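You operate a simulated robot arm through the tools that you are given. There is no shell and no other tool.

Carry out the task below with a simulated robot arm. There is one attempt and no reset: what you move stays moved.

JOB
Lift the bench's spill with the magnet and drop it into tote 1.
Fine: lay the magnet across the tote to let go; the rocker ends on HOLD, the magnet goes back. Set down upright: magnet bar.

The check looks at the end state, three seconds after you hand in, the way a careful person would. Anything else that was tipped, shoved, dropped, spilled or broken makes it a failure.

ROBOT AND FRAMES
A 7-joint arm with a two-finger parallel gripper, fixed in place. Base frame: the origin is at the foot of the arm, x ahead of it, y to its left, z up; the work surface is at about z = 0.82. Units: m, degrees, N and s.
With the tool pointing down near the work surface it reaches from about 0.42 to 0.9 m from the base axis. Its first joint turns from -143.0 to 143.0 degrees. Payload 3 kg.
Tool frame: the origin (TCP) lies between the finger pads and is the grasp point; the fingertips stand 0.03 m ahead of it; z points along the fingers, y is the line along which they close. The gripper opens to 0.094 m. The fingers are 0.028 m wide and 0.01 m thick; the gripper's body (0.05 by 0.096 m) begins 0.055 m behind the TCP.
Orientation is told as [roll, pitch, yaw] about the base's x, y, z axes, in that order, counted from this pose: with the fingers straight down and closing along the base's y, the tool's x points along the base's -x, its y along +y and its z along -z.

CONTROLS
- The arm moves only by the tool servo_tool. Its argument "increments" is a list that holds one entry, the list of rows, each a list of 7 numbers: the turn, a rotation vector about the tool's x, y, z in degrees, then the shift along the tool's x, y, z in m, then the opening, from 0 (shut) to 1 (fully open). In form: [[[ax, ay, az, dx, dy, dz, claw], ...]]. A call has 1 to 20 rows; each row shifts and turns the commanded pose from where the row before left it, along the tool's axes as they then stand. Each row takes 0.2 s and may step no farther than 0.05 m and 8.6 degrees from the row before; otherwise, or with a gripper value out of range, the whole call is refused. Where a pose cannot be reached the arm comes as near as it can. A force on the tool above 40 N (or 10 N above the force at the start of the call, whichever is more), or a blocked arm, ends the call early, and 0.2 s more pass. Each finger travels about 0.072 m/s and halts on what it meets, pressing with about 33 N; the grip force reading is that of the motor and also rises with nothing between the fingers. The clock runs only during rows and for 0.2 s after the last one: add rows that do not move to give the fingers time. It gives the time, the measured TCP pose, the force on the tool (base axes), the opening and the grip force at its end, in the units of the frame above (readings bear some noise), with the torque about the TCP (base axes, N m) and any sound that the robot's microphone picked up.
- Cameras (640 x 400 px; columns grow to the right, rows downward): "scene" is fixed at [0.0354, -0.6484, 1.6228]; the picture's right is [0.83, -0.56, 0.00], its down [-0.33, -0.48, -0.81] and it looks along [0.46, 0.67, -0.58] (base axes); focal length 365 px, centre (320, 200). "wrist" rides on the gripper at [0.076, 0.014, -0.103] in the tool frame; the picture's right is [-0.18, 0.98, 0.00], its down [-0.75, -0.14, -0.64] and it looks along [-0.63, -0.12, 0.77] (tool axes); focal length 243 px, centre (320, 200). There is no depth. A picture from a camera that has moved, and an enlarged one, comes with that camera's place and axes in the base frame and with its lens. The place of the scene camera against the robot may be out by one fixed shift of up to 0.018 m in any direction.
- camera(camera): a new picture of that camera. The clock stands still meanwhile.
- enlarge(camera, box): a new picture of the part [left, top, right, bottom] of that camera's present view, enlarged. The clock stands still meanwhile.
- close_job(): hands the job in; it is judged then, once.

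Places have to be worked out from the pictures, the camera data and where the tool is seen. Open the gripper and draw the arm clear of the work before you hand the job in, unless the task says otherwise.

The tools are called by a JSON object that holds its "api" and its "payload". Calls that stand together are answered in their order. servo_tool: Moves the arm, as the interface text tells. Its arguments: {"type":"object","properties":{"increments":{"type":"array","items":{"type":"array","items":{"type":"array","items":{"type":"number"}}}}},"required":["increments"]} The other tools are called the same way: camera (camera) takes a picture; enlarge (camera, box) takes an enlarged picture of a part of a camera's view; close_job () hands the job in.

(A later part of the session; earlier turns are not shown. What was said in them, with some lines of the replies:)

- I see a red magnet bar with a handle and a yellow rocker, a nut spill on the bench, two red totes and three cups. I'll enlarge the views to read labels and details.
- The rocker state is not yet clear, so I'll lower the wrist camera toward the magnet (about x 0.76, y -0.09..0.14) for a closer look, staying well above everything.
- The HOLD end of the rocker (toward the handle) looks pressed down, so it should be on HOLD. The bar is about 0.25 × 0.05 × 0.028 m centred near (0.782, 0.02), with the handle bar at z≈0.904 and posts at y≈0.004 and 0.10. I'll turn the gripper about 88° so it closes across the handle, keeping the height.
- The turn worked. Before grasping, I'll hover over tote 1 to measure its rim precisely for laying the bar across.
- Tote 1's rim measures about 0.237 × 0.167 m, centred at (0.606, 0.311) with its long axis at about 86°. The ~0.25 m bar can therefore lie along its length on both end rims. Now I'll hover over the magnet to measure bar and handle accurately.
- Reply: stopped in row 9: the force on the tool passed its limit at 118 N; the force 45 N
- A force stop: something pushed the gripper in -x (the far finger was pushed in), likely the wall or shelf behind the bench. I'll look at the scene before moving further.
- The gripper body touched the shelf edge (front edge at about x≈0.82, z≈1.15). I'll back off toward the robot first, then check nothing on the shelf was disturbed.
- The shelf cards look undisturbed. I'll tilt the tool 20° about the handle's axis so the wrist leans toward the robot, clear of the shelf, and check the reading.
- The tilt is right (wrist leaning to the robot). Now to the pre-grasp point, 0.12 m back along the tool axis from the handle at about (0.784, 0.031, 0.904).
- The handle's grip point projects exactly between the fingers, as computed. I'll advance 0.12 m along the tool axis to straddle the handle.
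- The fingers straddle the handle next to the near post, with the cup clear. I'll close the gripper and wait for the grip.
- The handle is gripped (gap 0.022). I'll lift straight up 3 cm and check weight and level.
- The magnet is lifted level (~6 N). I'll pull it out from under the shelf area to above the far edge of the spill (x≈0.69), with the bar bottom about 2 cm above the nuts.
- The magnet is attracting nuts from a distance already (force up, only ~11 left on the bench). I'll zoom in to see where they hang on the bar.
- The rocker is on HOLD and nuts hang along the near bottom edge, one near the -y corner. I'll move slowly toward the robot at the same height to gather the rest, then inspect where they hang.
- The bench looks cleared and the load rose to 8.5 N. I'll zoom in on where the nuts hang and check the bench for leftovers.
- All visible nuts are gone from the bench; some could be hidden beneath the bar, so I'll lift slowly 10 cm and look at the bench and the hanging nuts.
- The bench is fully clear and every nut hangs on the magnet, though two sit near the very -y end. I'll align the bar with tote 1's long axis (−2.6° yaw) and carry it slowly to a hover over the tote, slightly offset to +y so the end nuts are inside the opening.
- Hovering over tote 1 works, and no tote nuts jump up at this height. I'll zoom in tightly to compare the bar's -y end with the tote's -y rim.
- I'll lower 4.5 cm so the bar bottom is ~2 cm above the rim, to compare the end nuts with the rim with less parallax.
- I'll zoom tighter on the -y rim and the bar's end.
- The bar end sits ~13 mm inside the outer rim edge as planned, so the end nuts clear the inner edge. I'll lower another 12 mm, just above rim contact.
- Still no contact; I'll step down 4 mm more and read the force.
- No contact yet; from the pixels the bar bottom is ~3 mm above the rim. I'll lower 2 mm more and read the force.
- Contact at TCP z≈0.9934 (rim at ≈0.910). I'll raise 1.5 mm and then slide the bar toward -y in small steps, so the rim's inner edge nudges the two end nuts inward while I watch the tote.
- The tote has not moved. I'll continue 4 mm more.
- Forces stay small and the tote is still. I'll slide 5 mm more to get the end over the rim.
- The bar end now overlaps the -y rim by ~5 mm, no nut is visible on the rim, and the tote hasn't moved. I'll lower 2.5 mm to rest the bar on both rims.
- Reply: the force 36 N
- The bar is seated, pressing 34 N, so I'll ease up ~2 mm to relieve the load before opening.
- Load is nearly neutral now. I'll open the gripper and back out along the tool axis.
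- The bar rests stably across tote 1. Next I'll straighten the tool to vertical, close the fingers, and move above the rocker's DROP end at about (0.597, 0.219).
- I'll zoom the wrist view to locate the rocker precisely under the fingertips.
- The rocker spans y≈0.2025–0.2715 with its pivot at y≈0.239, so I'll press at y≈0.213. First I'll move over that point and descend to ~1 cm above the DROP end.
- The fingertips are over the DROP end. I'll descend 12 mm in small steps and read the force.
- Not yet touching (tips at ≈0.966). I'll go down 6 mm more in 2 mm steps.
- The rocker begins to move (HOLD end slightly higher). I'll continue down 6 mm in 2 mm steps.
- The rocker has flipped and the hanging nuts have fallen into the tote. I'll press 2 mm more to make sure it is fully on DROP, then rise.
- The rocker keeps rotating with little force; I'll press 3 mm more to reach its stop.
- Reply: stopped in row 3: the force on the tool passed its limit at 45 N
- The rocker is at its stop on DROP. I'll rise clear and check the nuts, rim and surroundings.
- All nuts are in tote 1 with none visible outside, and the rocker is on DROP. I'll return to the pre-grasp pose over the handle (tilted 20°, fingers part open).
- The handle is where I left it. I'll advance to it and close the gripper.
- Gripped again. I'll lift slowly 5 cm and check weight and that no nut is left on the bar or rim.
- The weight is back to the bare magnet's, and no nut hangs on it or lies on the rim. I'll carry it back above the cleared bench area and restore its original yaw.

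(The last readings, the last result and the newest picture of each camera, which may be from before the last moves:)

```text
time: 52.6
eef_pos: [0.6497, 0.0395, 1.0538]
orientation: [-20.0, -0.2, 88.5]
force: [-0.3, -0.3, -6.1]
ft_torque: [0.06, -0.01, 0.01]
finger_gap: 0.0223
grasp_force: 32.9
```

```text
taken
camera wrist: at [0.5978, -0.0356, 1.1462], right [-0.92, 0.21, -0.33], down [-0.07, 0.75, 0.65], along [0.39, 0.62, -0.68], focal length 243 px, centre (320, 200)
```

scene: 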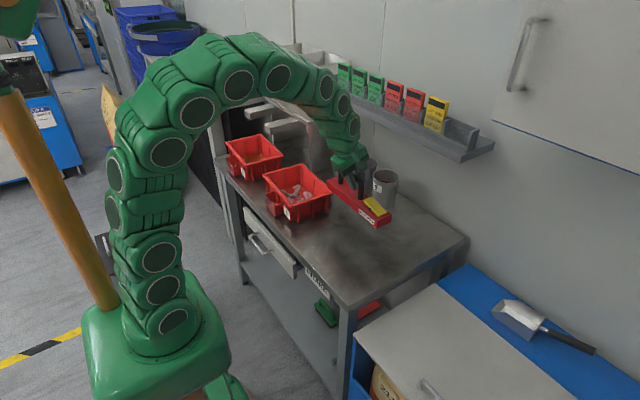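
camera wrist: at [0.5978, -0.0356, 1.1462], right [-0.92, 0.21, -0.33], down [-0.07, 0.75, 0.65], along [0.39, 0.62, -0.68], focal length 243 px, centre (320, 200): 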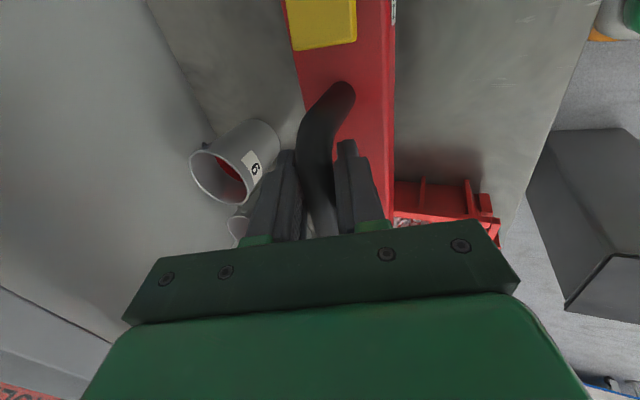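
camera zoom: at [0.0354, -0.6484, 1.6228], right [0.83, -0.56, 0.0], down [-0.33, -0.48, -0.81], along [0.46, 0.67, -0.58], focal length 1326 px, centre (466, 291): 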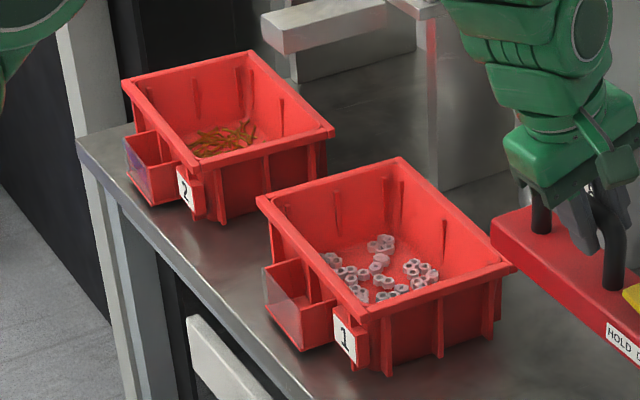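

Tote 1 holds the nuts, undisturbed in place. I'll lower to z≈0.935 and then slide back in +x under the shelf edge to the original spot, reversing the outward path.

{"api": "servo_tool", "payload": {"increments": [[[0, 0, 0, 0.0017, 0.00804, 0.02236, 0], [0, 0, 0, 0.0017, 0.00804, 0.02236, 0], [0, 0, 0, 0.0017, 0.00804, 0.02236, 0], [0, 0, 0, 0.0017, 0.00804, 0.02236, 0], [0, 0, 0, 0.0017, 0.00804, 0.02236, 0], [0, 0, 0, 0, 0, 0, 0], [0, 0, 0, -0.0003, -0.0105, 0.0038, 0], [0, 0, 0, -0.0006, -0.02103, 0.00762, 0], [0, 0, 0, -0.0006, -0.02103, 0.00762, 0], [0, 0, 0, -0.0006, -0.02103, 0.00762, 0], [0, 0, 0, -0.0006, -0.02103, 0.00762, 0], [0, 0, 0, -0.0006, -0.02103, 0.00762, 0], [0, 0, 0, -0.0003, -0.0105, 0.0038, 0], [0, 0, 0, 0, 0, 0, 0], [0, 0, 0, 0, 0, 0, 0]]]}}

{"api": "enlarge", "payload": {"camera": "scene", "box": [340, 140, 440, 260]}}

{"api": "camera", "payload": {"camera": "wrist"}}

```text
time: 55.8
eef_pos: [0.7839, 0.0329, 0.9355]
orientation: [-19.8, -0.1, 88.6]
force: [-0.5, -0.1, -6.4]
ft_torque: [0.09, -0.01, 0.0]
finger_gap: 0.022
grasp_force: 32.7
```

```text
3.33 times, centred on (390, 200) of scene
camera zoom: at [0.0354, -0.6484, 1.6228], right [0.83, -0.56, 0.0], down [-0.33, -0.48, -0.81], along [0.46, 0.67, -0.58], focal length 1216 px, centre (87, 200)
```

zoom: 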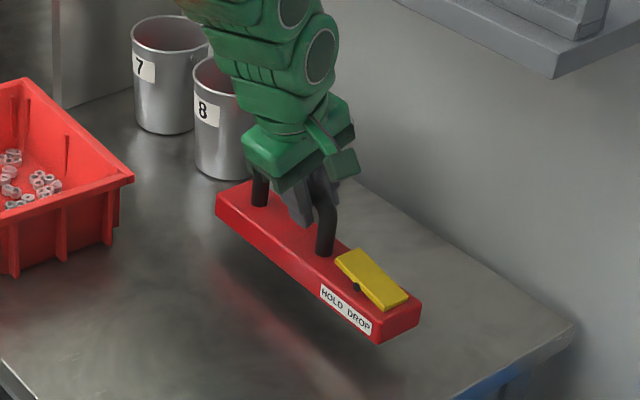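

```text
taken
camera wrist: at [0.7325, -0.043, 1.0272], right [-0.92, 0.21, -0.33], down [-0.07, 0.75, 0.65], along [0.39, 0.62, -0.68], focal length 243 px, centre (320, 200)
```

wrist: 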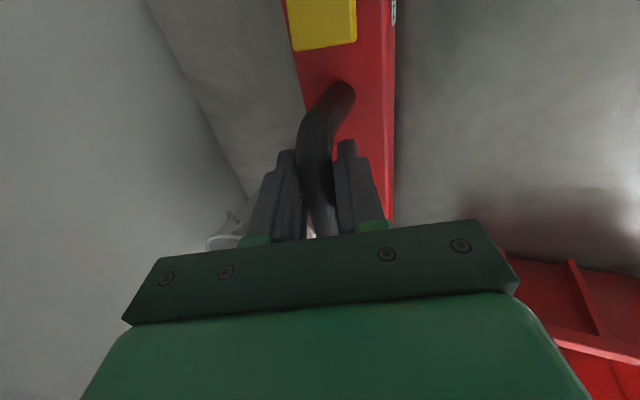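

Back over the original spot. I'll lower 29 mm and then step in small increments until contact.

{"api": "servo_tool", "payload": {"increments": [[[0, 0, 0, 0.0005, 0.0034, 0.0094, 0], [0, 0, 0, 0.0005, 0.0034, 0.0094, 0], [0, 0, 0, 0.0005, 0.0024, 0.0066, 0], [0, 0, 0, 0, 0.00068, 0.0019, 0], [0, 0, 0, 0, 0, 0, 0], [0, 0, 0, 0, 0, 0, 0]]]}}

{"api": "enlarge", "payload": {"camera": "scene", "box": [340, 140, 440, 260]}}

```text
time: 57.2
eef_pos: [0.7846, 0.031, 0.9071]
orientation: [-19.9, -0.2, 88.4]
force: [-0.2, -0.3, -5.8]
ft_torque: [0.01, 0.01, 0.0]
finger_gap: 0.0221
grasp_force: 33.1
```

```text
3.33 times, centred on (390, 200) of scene
camera zoom: at [0.0354, -0.6484, 1.6228], right [0.83, -0.56, 0.0], down [-0.33, -0.48, -0.81], along [0.46, 0.67, -0.58], focal length 1216 px, centre (87, 200)
```

zoom: 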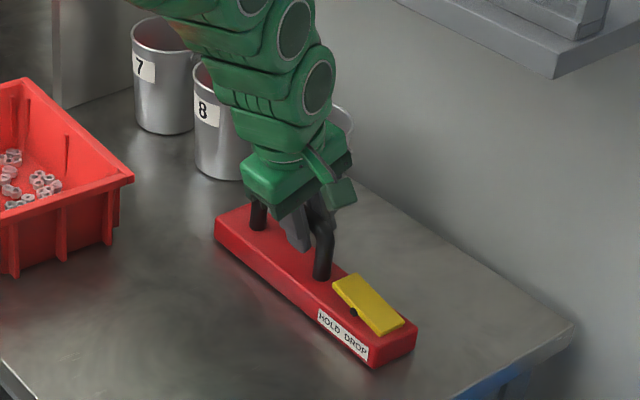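

Almost down (matches the original pixels). I'll lower 1 mm steps until the load transfers.

{"api": "servo_tool", "payload": {"increments": [[[0, 0, 0, 0, 0.00034, 0.00094, 0], [0, 0, 0, 0, 0.00034, 0.00094, 0], [0, 0, 0, 0, 0, 0, 0]]]}}

```text
time: 58.0
eef_pos: [0.7835, 0.031, 0.9044]
orientation: [-20.0, -0.3, 88.5]
force: [-1.8, 2.3, 4.3]
ft_torque: [-0.21, 0.04, 0.0]
finger_gap: 0.0221
grasp_force: 33.2
```

The bar is seated on the bench at its original position. I'll open the gripper and back out along the tool axis.

{"api": "servo_tool", "payload": {"increments": [[[0, 0, 0, 0, 0, 0, 0.3], [0, 0, 0, 0, 0, 0, 0.6], [0, 0, 0, 0, 0, 0, 0.6], [0, 0, 0, 0, 0, 0, 0.6], [0, 0, 0, 0, 0, -0.01, 0.6], [0, 0, 0, 0, 0, -0.02, 0.6], [0, 0, 0, 0, 0, -0.03, 0.6], [0, 0, 0, 0, 0, -0.03, 0.6], [0, 0, 0, 0, 0, -0.03, 0.6], [0, 0, 0, 0, 0, 0, 0.6]]]}}

{"api": "enlarge", "payload": {"camera": "scene", "box": [340, 140, 440, 260]}}

{"api": "camera", "payload": {"camera": "wrist"}}

```text
time: 60.2
eef_pos: [0.7433, 0.0325, 1.0175]
orientation: [-19.9, -0.2, 88.6]
force: [0.3, 1.0, 0.6]
ft_torque: [-0.02, 0.0, 0.01]
finger_gap: 0.0565
grasp_force: 0.1
```

```text
3.33 times, centred on (390, 200) of scene
camera zoom: at [0.0354, -0.6484, 1.6228], right [0.83, -0.56, 0.0], down [-0.33, -0.48, -0.81], along [0.46, 0.67, -0.58], focal length 1216 px, centre (87, 200)
```

zoom: 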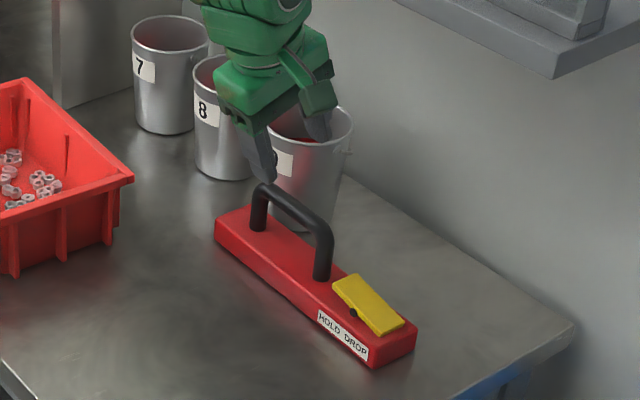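

```text
taken
camera wrist: at [0.6913, -0.0439, 1.1086], right [-0.92, 0.21, -0.33], down [-0.07, 0.75, 0.65], along [0.39, 0.62, -0.68], focal length 243 px, centre (320, 200)
```

wrist: 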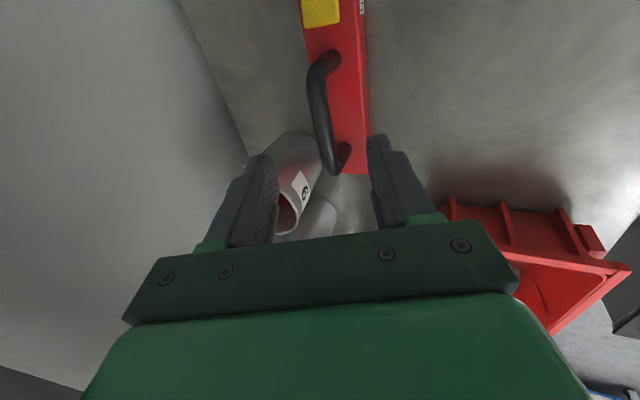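

The magnet is back on its spot; now the rocker must go to HOLD. I'll close the fingers, keep the 20° tilt, and move over the rocker's HOLD end at about (0.782, -0.035).

{"api": "servo_tool", "payload": {"increments": [[[0, 0, 0, 0.0224, -0.0039, 0.0023, 0], [0, 0, 0, 0.0224, -0.0039, 0.0023, 0], [0, 0, 0, 0.0224, -0.0039, 0.0023, 0], [0, 0, 0, 0, 0, 0, 0], [0, 0, 0, 0, 0, 0, 0]]]}}

{"api": "enlarge", "payload": {"camera": "wrist", "box": [240, 20, 400, 180]}}

{"api": "enlarge", "payload": {"camera": "scene", "box": [340, 140, 440, 260]}}

```text
time: 61.4
eef_pos: [0.7544, -0.0365, 1.0138]
orientation: [-20.0, -0.2, 88.5]
force: [-0.3, 0.1, -0.2]
ft_torque: [-0.02, -0.01, 0.03]
finger_gap: 0.0
grasp_force: 32.5
```

```text
2.50 times, centred on (320, 100) of wrist
camera zoom: at [0.7033, -0.1115, 1.1052], right [-0.92, 0.21, -0.33], down [-0.07, 0.75, 0.65], along [0.39, 0.62, -0.68], focal length 606 px, centre (320, 450)
```

zoom: 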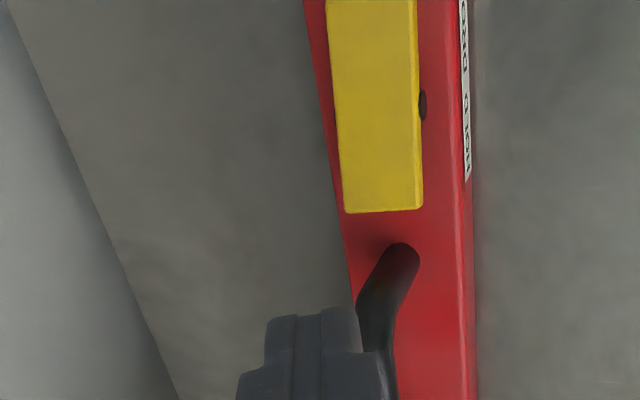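

```text
3.33 times, centred on (390, 200) of scene
camera zoom: at [0.0354, -0.6484, 1.6228], right [0.83, -0.56, 0.0], down [-0.33, -0.48, -0.81], along [0.46, 0.67, -0.58], focal length 1216 px, centre (87, 200)
```

zoom: 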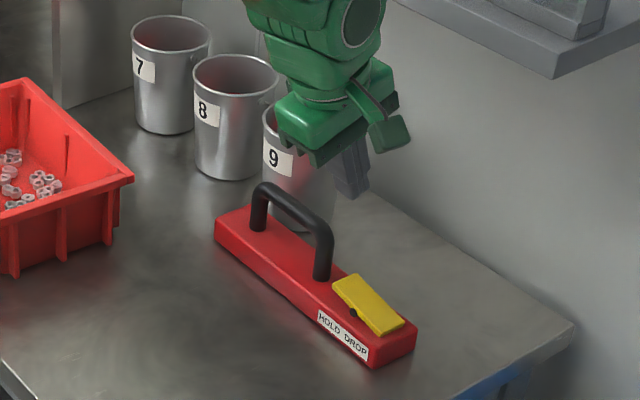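

The HOLD end edge is at y≈-0.030 and the pivot at y≈-0.062; I'll press at y≈-0.040. Descending first to ~2.5 cm above it.

{"api": "servo_tool", "payload": {"increments": [[[0, 0, 0, 0.0009, 0.0014, 0.0292, 0], [0, 0, 0, 0.0009, 0.0014, 0.0292, 0], [0, 0, 0, 0.0009, 0.0014, 0.0292, 0], [0, 0, 0, 0, 0, 0, 0]]]}}

{"api": "enlarge", "payload": {"camera": "scene", "box": [360, 175, 430, 250]}}

{"api": "enlarge", "payload": {"camera": "wrist", "box": [240, 20, 400, 180]}}

```text
time: 62.4
eef_pos: [0.7806, -0.0396, 0.9306]
orientation: [-20.0, -0.1, 88.6]
force: [-1.0, 0.3, 0.3]
ft_torque: [0.0, 0.04, 0.01]
finger_gap: 0.0001
grasp_force: 32.7
```

```text
5.33 times, centred on (395, 212) of scene
camera zoom: at [0.0354, -0.6484, 1.6228], right [0.83, -0.56, 0.0], down [-0.33, -0.48, -0.81], along [0.46, 0.67, -0.58], focal length 1946 px, centre (-80, 133)
```

zoom: 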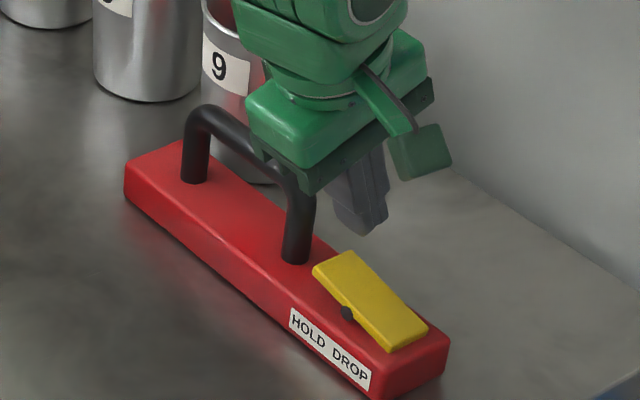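

```text
2.50 times, centred on (320, 100) of wrist
camera zoom: at [0.729, -0.1144, 1.0214], right [-0.92, 0.21, -0.34], down [-0.07, 0.75, 0.65], along [0.39, 0.62, -0.68], focal length 606 px, centre (320, 450)
```

zoom: 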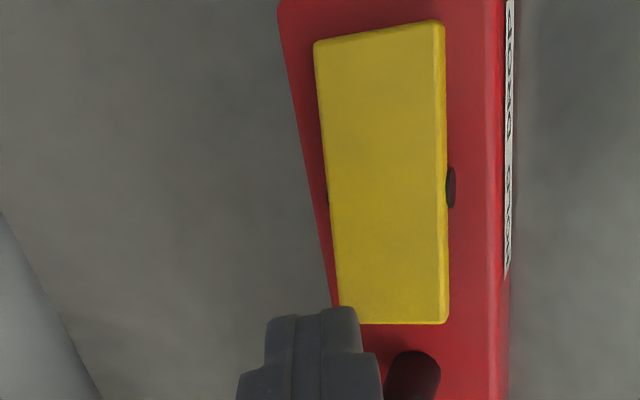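

The projected contact point falls on the HOLD end of the rocker. I'll descend vertically 22 mm, then continue in small steps.

{"api": "servo_tool", "payload": {"increments": [[[0, 0, 0, 0, 0.00272, 0.00752, 0], [0, 0, 0, 0, 0.00272, 0.00752, 0], [0, 0, 0, 0, 0.00204, 0.00564, 0], [0, 0, 0, 0, 0, 0, 0]]]}}

{"api": "enlarge", "payload": {"camera": "scene", "box": [360, 185, 430, 255]}}

{"api": "enlarge", "payload": {"camera": "wrist", "box": [240, 20, 400, 180]}}

```text
time: 63.4
eef_pos: [0.7809, -0.0375, 0.9086]
orientation: [-19.9, -0.2, 88.5]
force: [0.5, -0.1, 0.1]
ft_torque: [0.0, 0.01, -0.01]
finger_gap: 0.0001
grasp_force: 32.9
```

```text
5.71 times, centred on (395, 220) of scene
camera zoom: at [0.0354, -0.6484, 1.6228], right [0.83, -0.56, 0.0], down [-0.33, -0.48, -0.81], along [0.46, 0.67, -0.58], focal length 2084 px, centre (-109, 86)
```

zoom: 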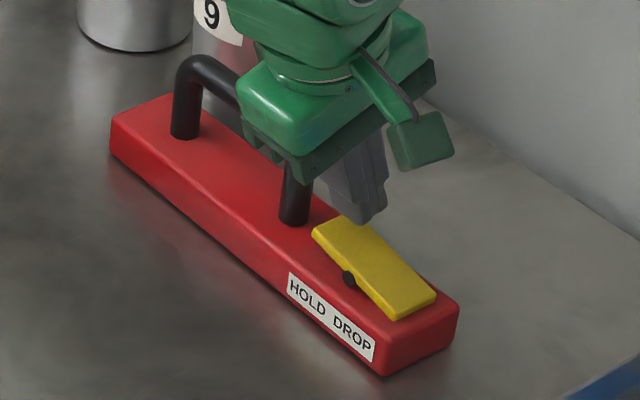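

```text
2.50 times, centred on (320, 100) of wrist
camera zoom: at [0.729, -0.1143, 1.0001], right [-0.92, 0.21, -0.33], down [-0.07, 0.75, 0.65], along [0.39, 0.62, -0.68], focal length 606 px, centre (320, 450)
```

zoom: 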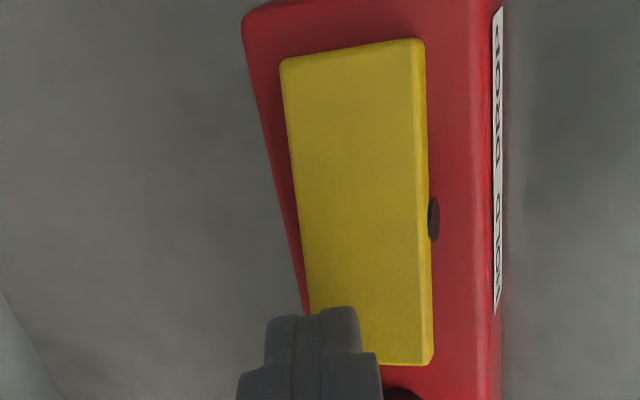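

No contact yet (lowest tip edge at ≈0.877). I'll continue down in 2 mm steps.

{"api": "servo_tool", "payload": {"increments": [[[0, 0, 0, 0, 0.00068, 0.00188, 0], [0, 0, 0, 0, 0.00068, 0.00188, 0], [0, 0, 0, 0, 0.00068, 0.00188, 0], [0, 0, 0, 0, 0, 0, 0]]]}}

{"api": "enlarge", "payload": {"camera": "scene", "box": [360, 185, 430, 255]}}

```text
time: 64.4
eef_pos: [0.7794, -0.0385, 0.9035]
orientation: [-19.9, -0.3, 88.6]
force: [1.0, -0.4, 0.1]
ft_torque: [-0.01, 0.0, 0.0]
finger_gap: 0.0001
grasp_force: 33.2
```

```text
5.71 times, centred on (395, 220) of scene
camera zoom: at [0.0354, -0.6484, 1.6228], right [0.83, -0.56, 0.0], down [-0.33, -0.48, -0.81], along [0.46, 0.67, -0.58], focal length 2084 px, centre (-109, 86)
```

zoom: 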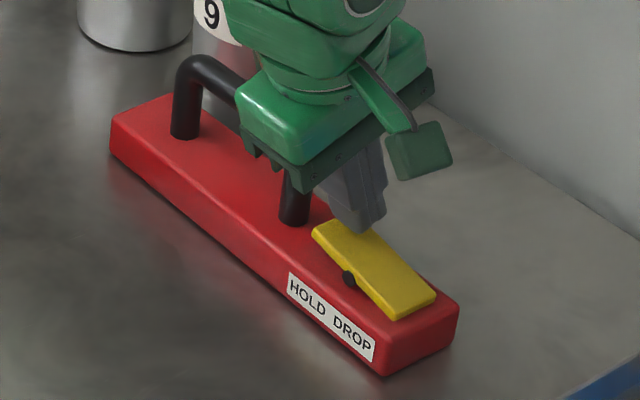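

Near contact; continuing 6 mm in 2 mm steps.

{"api": "servo_tool", "payload": {"increments": [[[0, 0, 0, 0, 0.00068, 0.00188, 0], [0, 0, 0, 0, 0.00068, 0.00188, 0], [0, 0, 0, 0, 0.00068, 0.00188, 0], [0, 0, 0, 0, 0, 0, 0]]]}}

{"api": "enlarge", "payload": {"camera": "scene", "box": [360, 185, 430, 255]}}

```text
time: 65.4
eef_pos: [0.7812, -0.0389, 0.8963]
orientation: [-20.0, -0.2, 88.4]
force: [0.5, -0.5, -0.6]
ft_torque: [0.01, 0.06, 0.03]
finger_gap: 0.0003
grasp_force: 32.3
```

```text
5.71 times, centred on (395, 220) of scene
camera zoom: at [0.0354, -0.6484, 1.6228], right [0.83, -0.56, 0.0], down [-0.33, -0.48, -0.81], along [0.46, 0.67, -0.58], focal length 2084 px, centre (-109, 86)
```

zoom: 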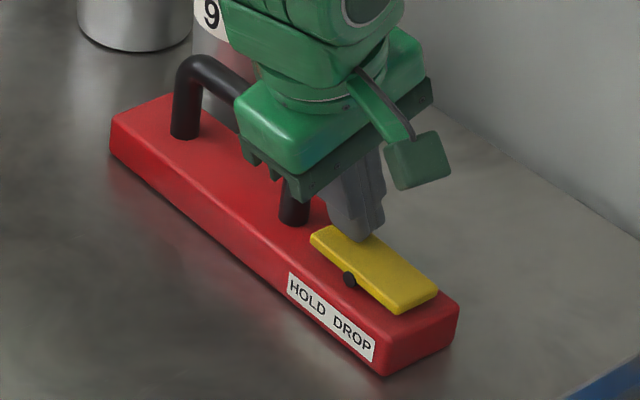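

The rocker is turning toward HOLD. I'll continue in 1 mm steps to its stop.

{"api": "servo_tool", "payload": {"increments": [[[0, 0, 0, 0, 0.00034, 0.00094, 0], [0, 0, 0, 0, 0.00034, 0.00094, 0], [0, 0, 0, 0, 0.00034, 0.00094, 0], [0, 0, 0, 0, 0, 0, 0]]]}}

{"api": "enlarge", "payload": {"camera": "scene", "box": [360, 185, 430, 255]}}

```text
time: 66.4
eef_pos: [0.781, -0.0395, 0.8954]
orientation: [-20.0, -0.2, 88.5]
force: [0.2, 1.9, 3.4]
ft_torque: [0.03, 0.0, -0.01]
finger_gap: 0.0
grasp_force: 33.3
```

```text
5.71 times, centred on (395, 220) of scene
camera zoom: at [0.0354, -0.6484, 1.6228], right [0.83, -0.56, 0.0], down [-0.33, -0.48, -0.81], along [0.46, 0.67, -0.58], focal length 2084 px, centre (-109, 86)
```

zoom: 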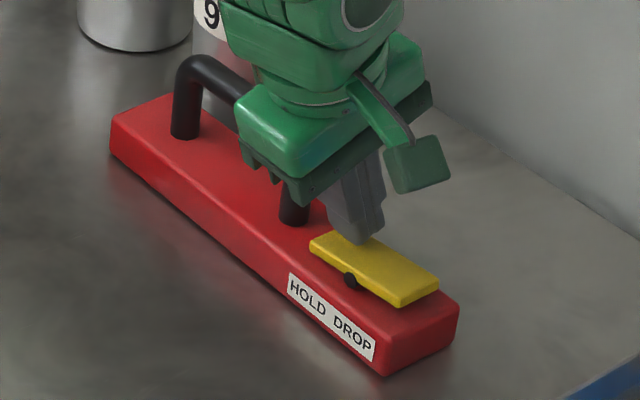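

It looks nearly over; I'll press up to 3 mm more to be sure it is at the HOLD stop.

{"api": "servo_tool", "payload": {"increments": [[[0, 0, 0, 0, 0.00034, 0.00094, 0], [0, 0, 0, 0, 0.00034, 0.00094, 0], [0, 0, 0, 0, 0.00034, 0.00094, 0], [0, 0, 0, 0, 0, 0, 0]]]}}

{"api": "enlarge", "payload": {"camera": "scene", "box": [360, 185, 430, 255]}}

```text
time: 67.4
eef_pos: [0.7806, -0.0391, 0.8924]
orientation: [-20.1, -0.2, 88.5]
force: [-0.2, 6.4, 30.2]
ft_torque: [-0.19, -0.01, -0.03]
finger_gap: 0.0
grasp_force: 32.9
```

```text
5.71 times, centred on (395, 220) of scene
camera zoom: at [0.0354, -0.6484, 1.6228], right [0.83, -0.56, 0.0], down [-0.33, -0.48, -0.81], along [0.46, 0.67, -0.58], focal length 2084 px, centre (-109, 86)
```

zoom: 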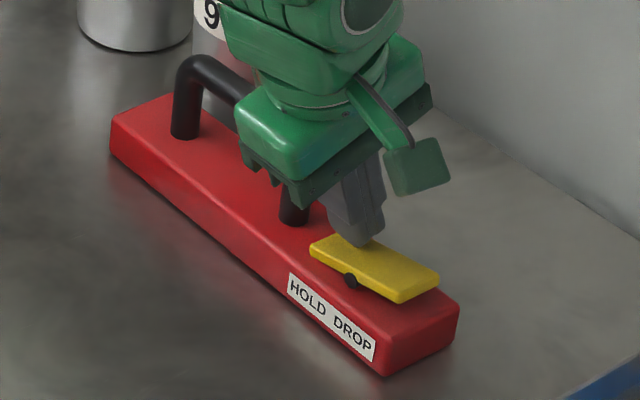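

The rocker is on its HOLD stop (30 N). I'll lift straight off, then back out along the tool axis away from the shelf.

{"api": "servo_tool", "payload": {"increments": [[[0, 0, 0, 0, -0.0034, -0.0094, 0], [0, 0, 0, 0, -0.0068, -0.0188, 0], [0, 0, 0, 0, 0, -0.03, 0], [0, 0, 0, 0, 0, -0.04, 0], [0, 0, 0, 0, 0, -0.04, 0], [0, 0, 0, 0, 0, 0, 0]]]}}

{"api": "enlarge", "payload": {"camera": "scene", "box": [350, 185, 430, 255]}}

{"api": "camera", "payload": {"camera": "wrist"}}

```text
time: 68.8
eef_pos: [0.7433, -0.0383, 1.0255]
orientation: [-20.0, -0.2, 88.6]
force: [-0.4, 0.4, -0.5]
ft_torque: [0.0, 0.0, -0.01]
finger_gap: 0.0001
grasp_force: 33.3
```

```text
5.71 times, centred on (390, 220) of scene
camera zoom: at [0.0354, -0.6484, 1.6228], right [0.83, -0.56, 0.0], down [-0.33, -0.48, -0.81], along [0.46, 0.67, -0.58], focal length 2084 px, centre (-80, 86)
```

zoom: 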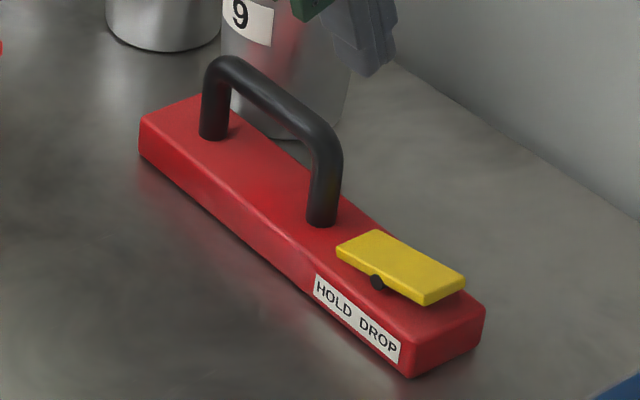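

```text
taken
camera wrist: at [0.6919, -0.1144, 1.117], right [-0.92, 0.21, -0.33], down [-0.07, 0.75, 0.65], along [0.39, 0.62, -0.68], focal length 243 px, centre (320, 200)
```

wrist: 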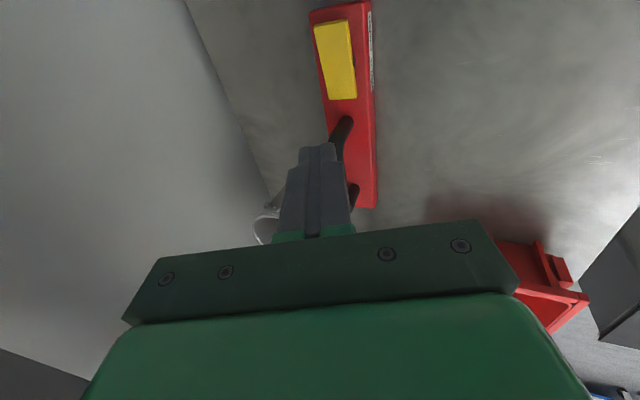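

The rocker is on HOLD and the magnet stands within ~1–2 mm of its original pose, upright. I'll open the gripper and draw the arm back and up, clear of the work.

{"api": "servo_tool", "payload": {"increments": [[[0, 0, 0, 0.0009, 0.0291, -0.0176, 0], [0, 0, 0, 0.0009, 0.0291, -0.0176, 0], [0, 0, 0, 0.0009, 0.0291, -0.0176, 0], [0, 0, 0, -0.0075, 0.0049, -0.04, 0.5], [0, 0, 0, -0.0075, 0.0049, -0.04, 1], [0, 0, 0, -0.0075, 0.0049, -0.04, 1], [0, 0, 0, -0.0075, 0.0049, -0.04, 1], [0, 0, 0, -0.0075, 0.0049, -0.04, 1], [-7, 0, 0, 0, 0, 0, 1], [-7, 0, 0, 0, 0, 0, 1], [-6, 0, 0, 0, 0, 0, 1], [0, 0, 0, 0, 0, 0, 1]]]}}

{"api": "camera", "payload": {"camera": "scene"}}

{"api": "camera", "payload": {"camera": "wrist"}}

{"api": "enlarge", "payload": {"camera": "scene", "box": [210, 120, 340, 230]}}

```text
time: 71.4
eef_pos: [0.5523, 0.0008, 1.2242]
orientation: [-0.1, -0.2, 88.5]
force: [0.8, -0.3, 0.2]
ft_torque: [0.0, -0.01, 0.0]
finger_gap: 0.094
grasp_force: 0.1
```

```text
taken
```

scene: 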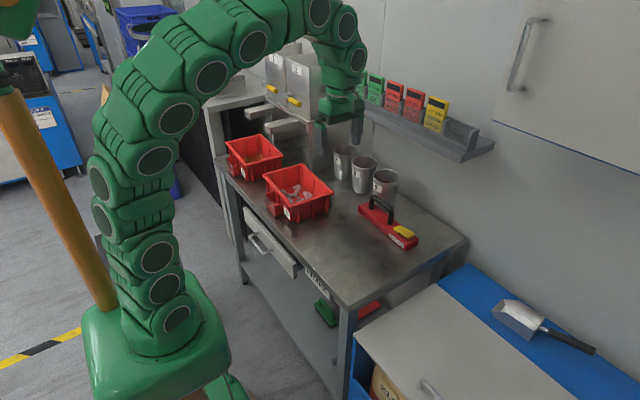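

```text
taken
camera wrist: at [0.5353, -0.0756, 1.3269], right [-0.98, 0.21, 0.0], down [0.16, 0.75, 0.64], along [0.13, 0.63, -0.76], focal length 243 px, centre (320, 200)
```

wrist: 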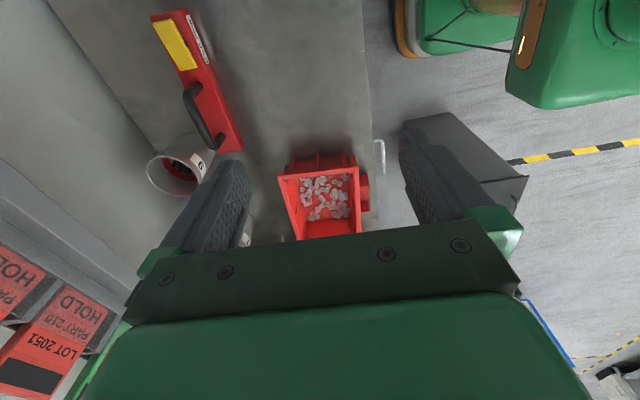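

```text
3.64 times, centred on (275, 175) of scene
camera zoom: at [0.0354, -0.6484, 1.6228], right [0.83, -0.56, 0.0], down [-0.33, -0.48, -0.81], along [0.46, 0.67, -0.58], focal length 1326 px, centre (484, 291)
```

zoom: 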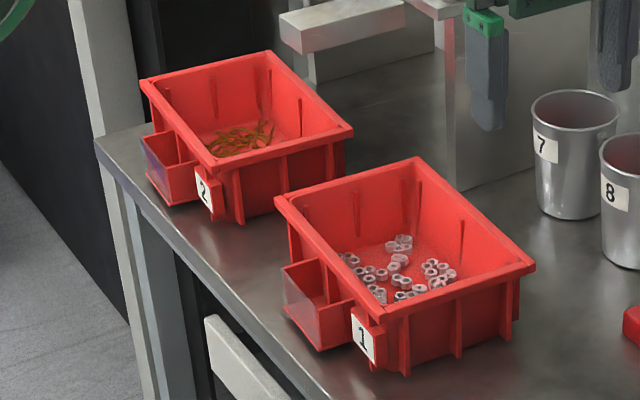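

Totes are exactly where they were and the bench is clear. For a final check for stray nuts around and between the totes, I'll hover over tote 1 for a look.

{"api": "servo_tool", "payload": {"increments": [[[0, 0, 0, -0.0415, -0.0098, 0, 1], [0, 0, 0, -0.0415, -0.0098, 0, 1], [0, 0, 0, -0.0415, -0.0098, 0, 1], [0, 0, 0, -0.0415, -0.0098, 0, 1], [0, 0, 0, -0.0415, -0.0098, 0, 1], [0, 0, 0, -0.0415, -0.0098, 0, 1], [0, 0, 0, 0, 0, 0, 1]]]}}

{"api": "camera", "payload": {"camera": "wrist"}}

{"api": "enlarge", "payload": {"camera": "wrist", "box": [220, 0, 440, 220]}}

{"api": "enlarge", "payload": {"camera": "scene", "box": [320, 50, 500, 260]}}

```text
time: 73.0
eef_pos: [0.6174, 0.2497, 1.225]
orientation: [0.2, -0.1, 88.4]
force: [-0.3, -0.1, 0.1]
ft_torque: [0.03, -0.02, 0.02]
finger_gap: 0.0941
grasp_force: 0.1
```

```text
taken
camera wrist: at [0.6009, 0.1734, 1.3279], right [-0.98, 0.21, 0.0], down [0.16, 0.75, 0.64], along [0.13, 0.63, -0.76], focal length 243 px, centre (320, 200)
```

wrist: 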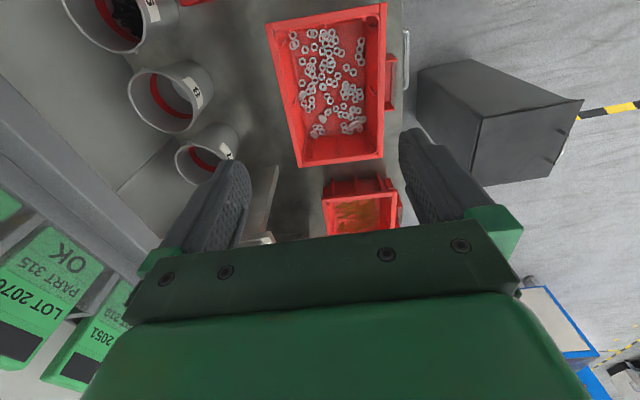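

```text
1.82 times, centred on (330, 110) of wrist
camera zoom: at [0.6009, 0.1734, 1.3279], right [-0.98, 0.21, 0.0], down [0.16, 0.75, 0.64], along [0.13, 0.63, -0.76], focal length 441 px, centre (302, 364)
```

zoom: 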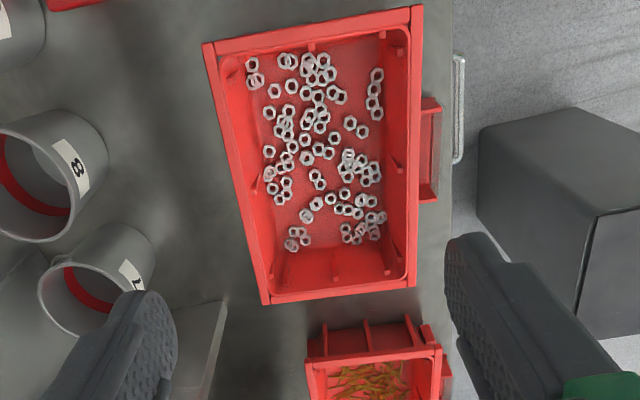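

```text
1.90 times, centred on (410, 155) of scene
camera zoom: at [0.0354, -0.6484, 1.6228], right [0.83, -0.56, 0.0], down [-0.33, -0.48, -0.81], along [0.46, 0.67, -0.58], focal length 695 px, centre (149, 286)
```

zoom: 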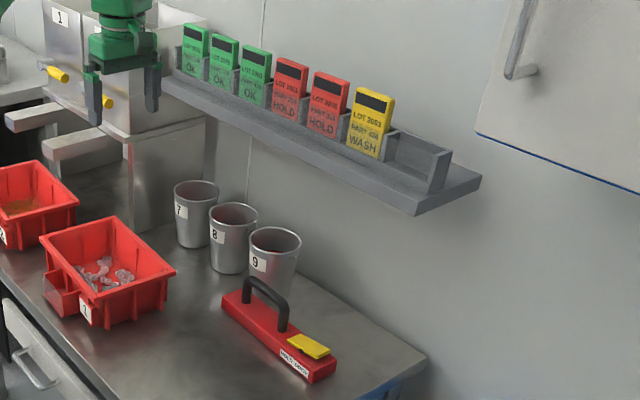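

Everything checks out: the nuts are all in tote 1, no strays are visible, the shelf cards and cups are in place, and the magnet is back upright on HOLD. I'll withdraw the arm to its starting area.

{"api": "servo_tool", "payload": {"increments": [[[0, 0, 0, 0.0384, 0.013, -0.004, 1], [0, 0, 0, 0.0384, 0.013, -0.004, 1], [0, 0, 0, 0.0384, 0.013, -0.004, 1], [0, 0, 0, 0.0384, 0.013, -0.004, 1], [0, 0, 0, 0.0384, 0.013, -0.004, 1], [0, 0, 0, 0, 0, 0, 1], [0, 0, 0, 0, 0, 0, 1]]]}}

{"api": "camera", "payload": {"camera": "scene"}}

{"api": "enlarge", "payload": {"camera": "scene", "box": [220, 130, 470, 320]}}

```text
time: 74.6
eef_pos: [0.5471, 0.0596, 1.2446]
orientation: [-0.1, -0.2, 88.5]
force: [-0.3, 0.1, 0.4]
ft_torque: [-0.02, -0.01, 0.03]
finger_gap: 0.0943
grasp_force: 0.0
```

```text
taken
```

scene: 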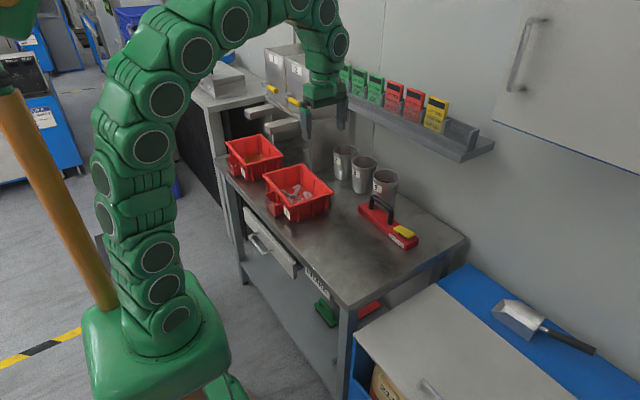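

```text
2.11 times, centred on (345, 225) of scene
camera zoom: at [0.0354, -0.6484, 1.6228], right [0.83, -0.56, 0.0], down [-0.33, -0.48, -0.81], along [0.46, 0.67, -0.58], focal length 768 px, centre (267, 147)
```

zoom: 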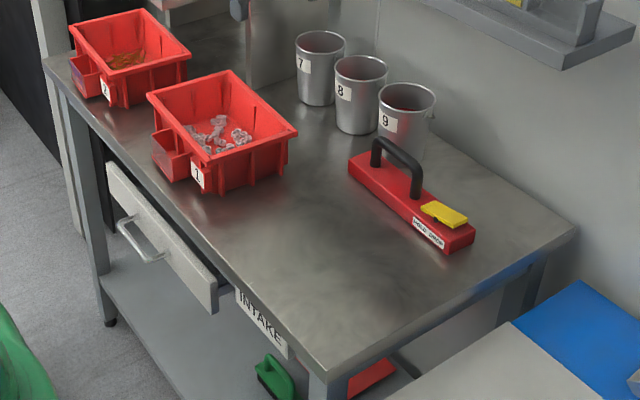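

The bench is clear, the nuts are in tote 1, the magnet stands upright on its spot with the rocker on HOLD, and the arm is clear with the gripper open. I'm handing the job in.

{"api": "close_job", "payload": {}}

```text
The job is handed in.
```

The spill is off the bench and in tote 1. The magnet is back on its original spot, upright, with the rocker on HOLD, and the job is handed in.

- **Nuts:** the last pictures show no nuts on the bench, on the tote rim, or between the totes.
- **Magnet:** I laid it across tote 1, pressed the rocker to DROP, then carried it back. It sits about 1–2 mm from where it started. I set the rocker to HOLD there.
- **Shelf contact:** early on, while moving over to look at the magnet, the gripper hit the edge of the wall shelf and the force peaked at 118 N. I backed off at once. The cards and the shelf look undisturbed in the later pictures.
- **Everything else:** in the last pictures both totes, the cups and the shelf cards look as they did at the start. The arm is back near its starting position with the gripper open.
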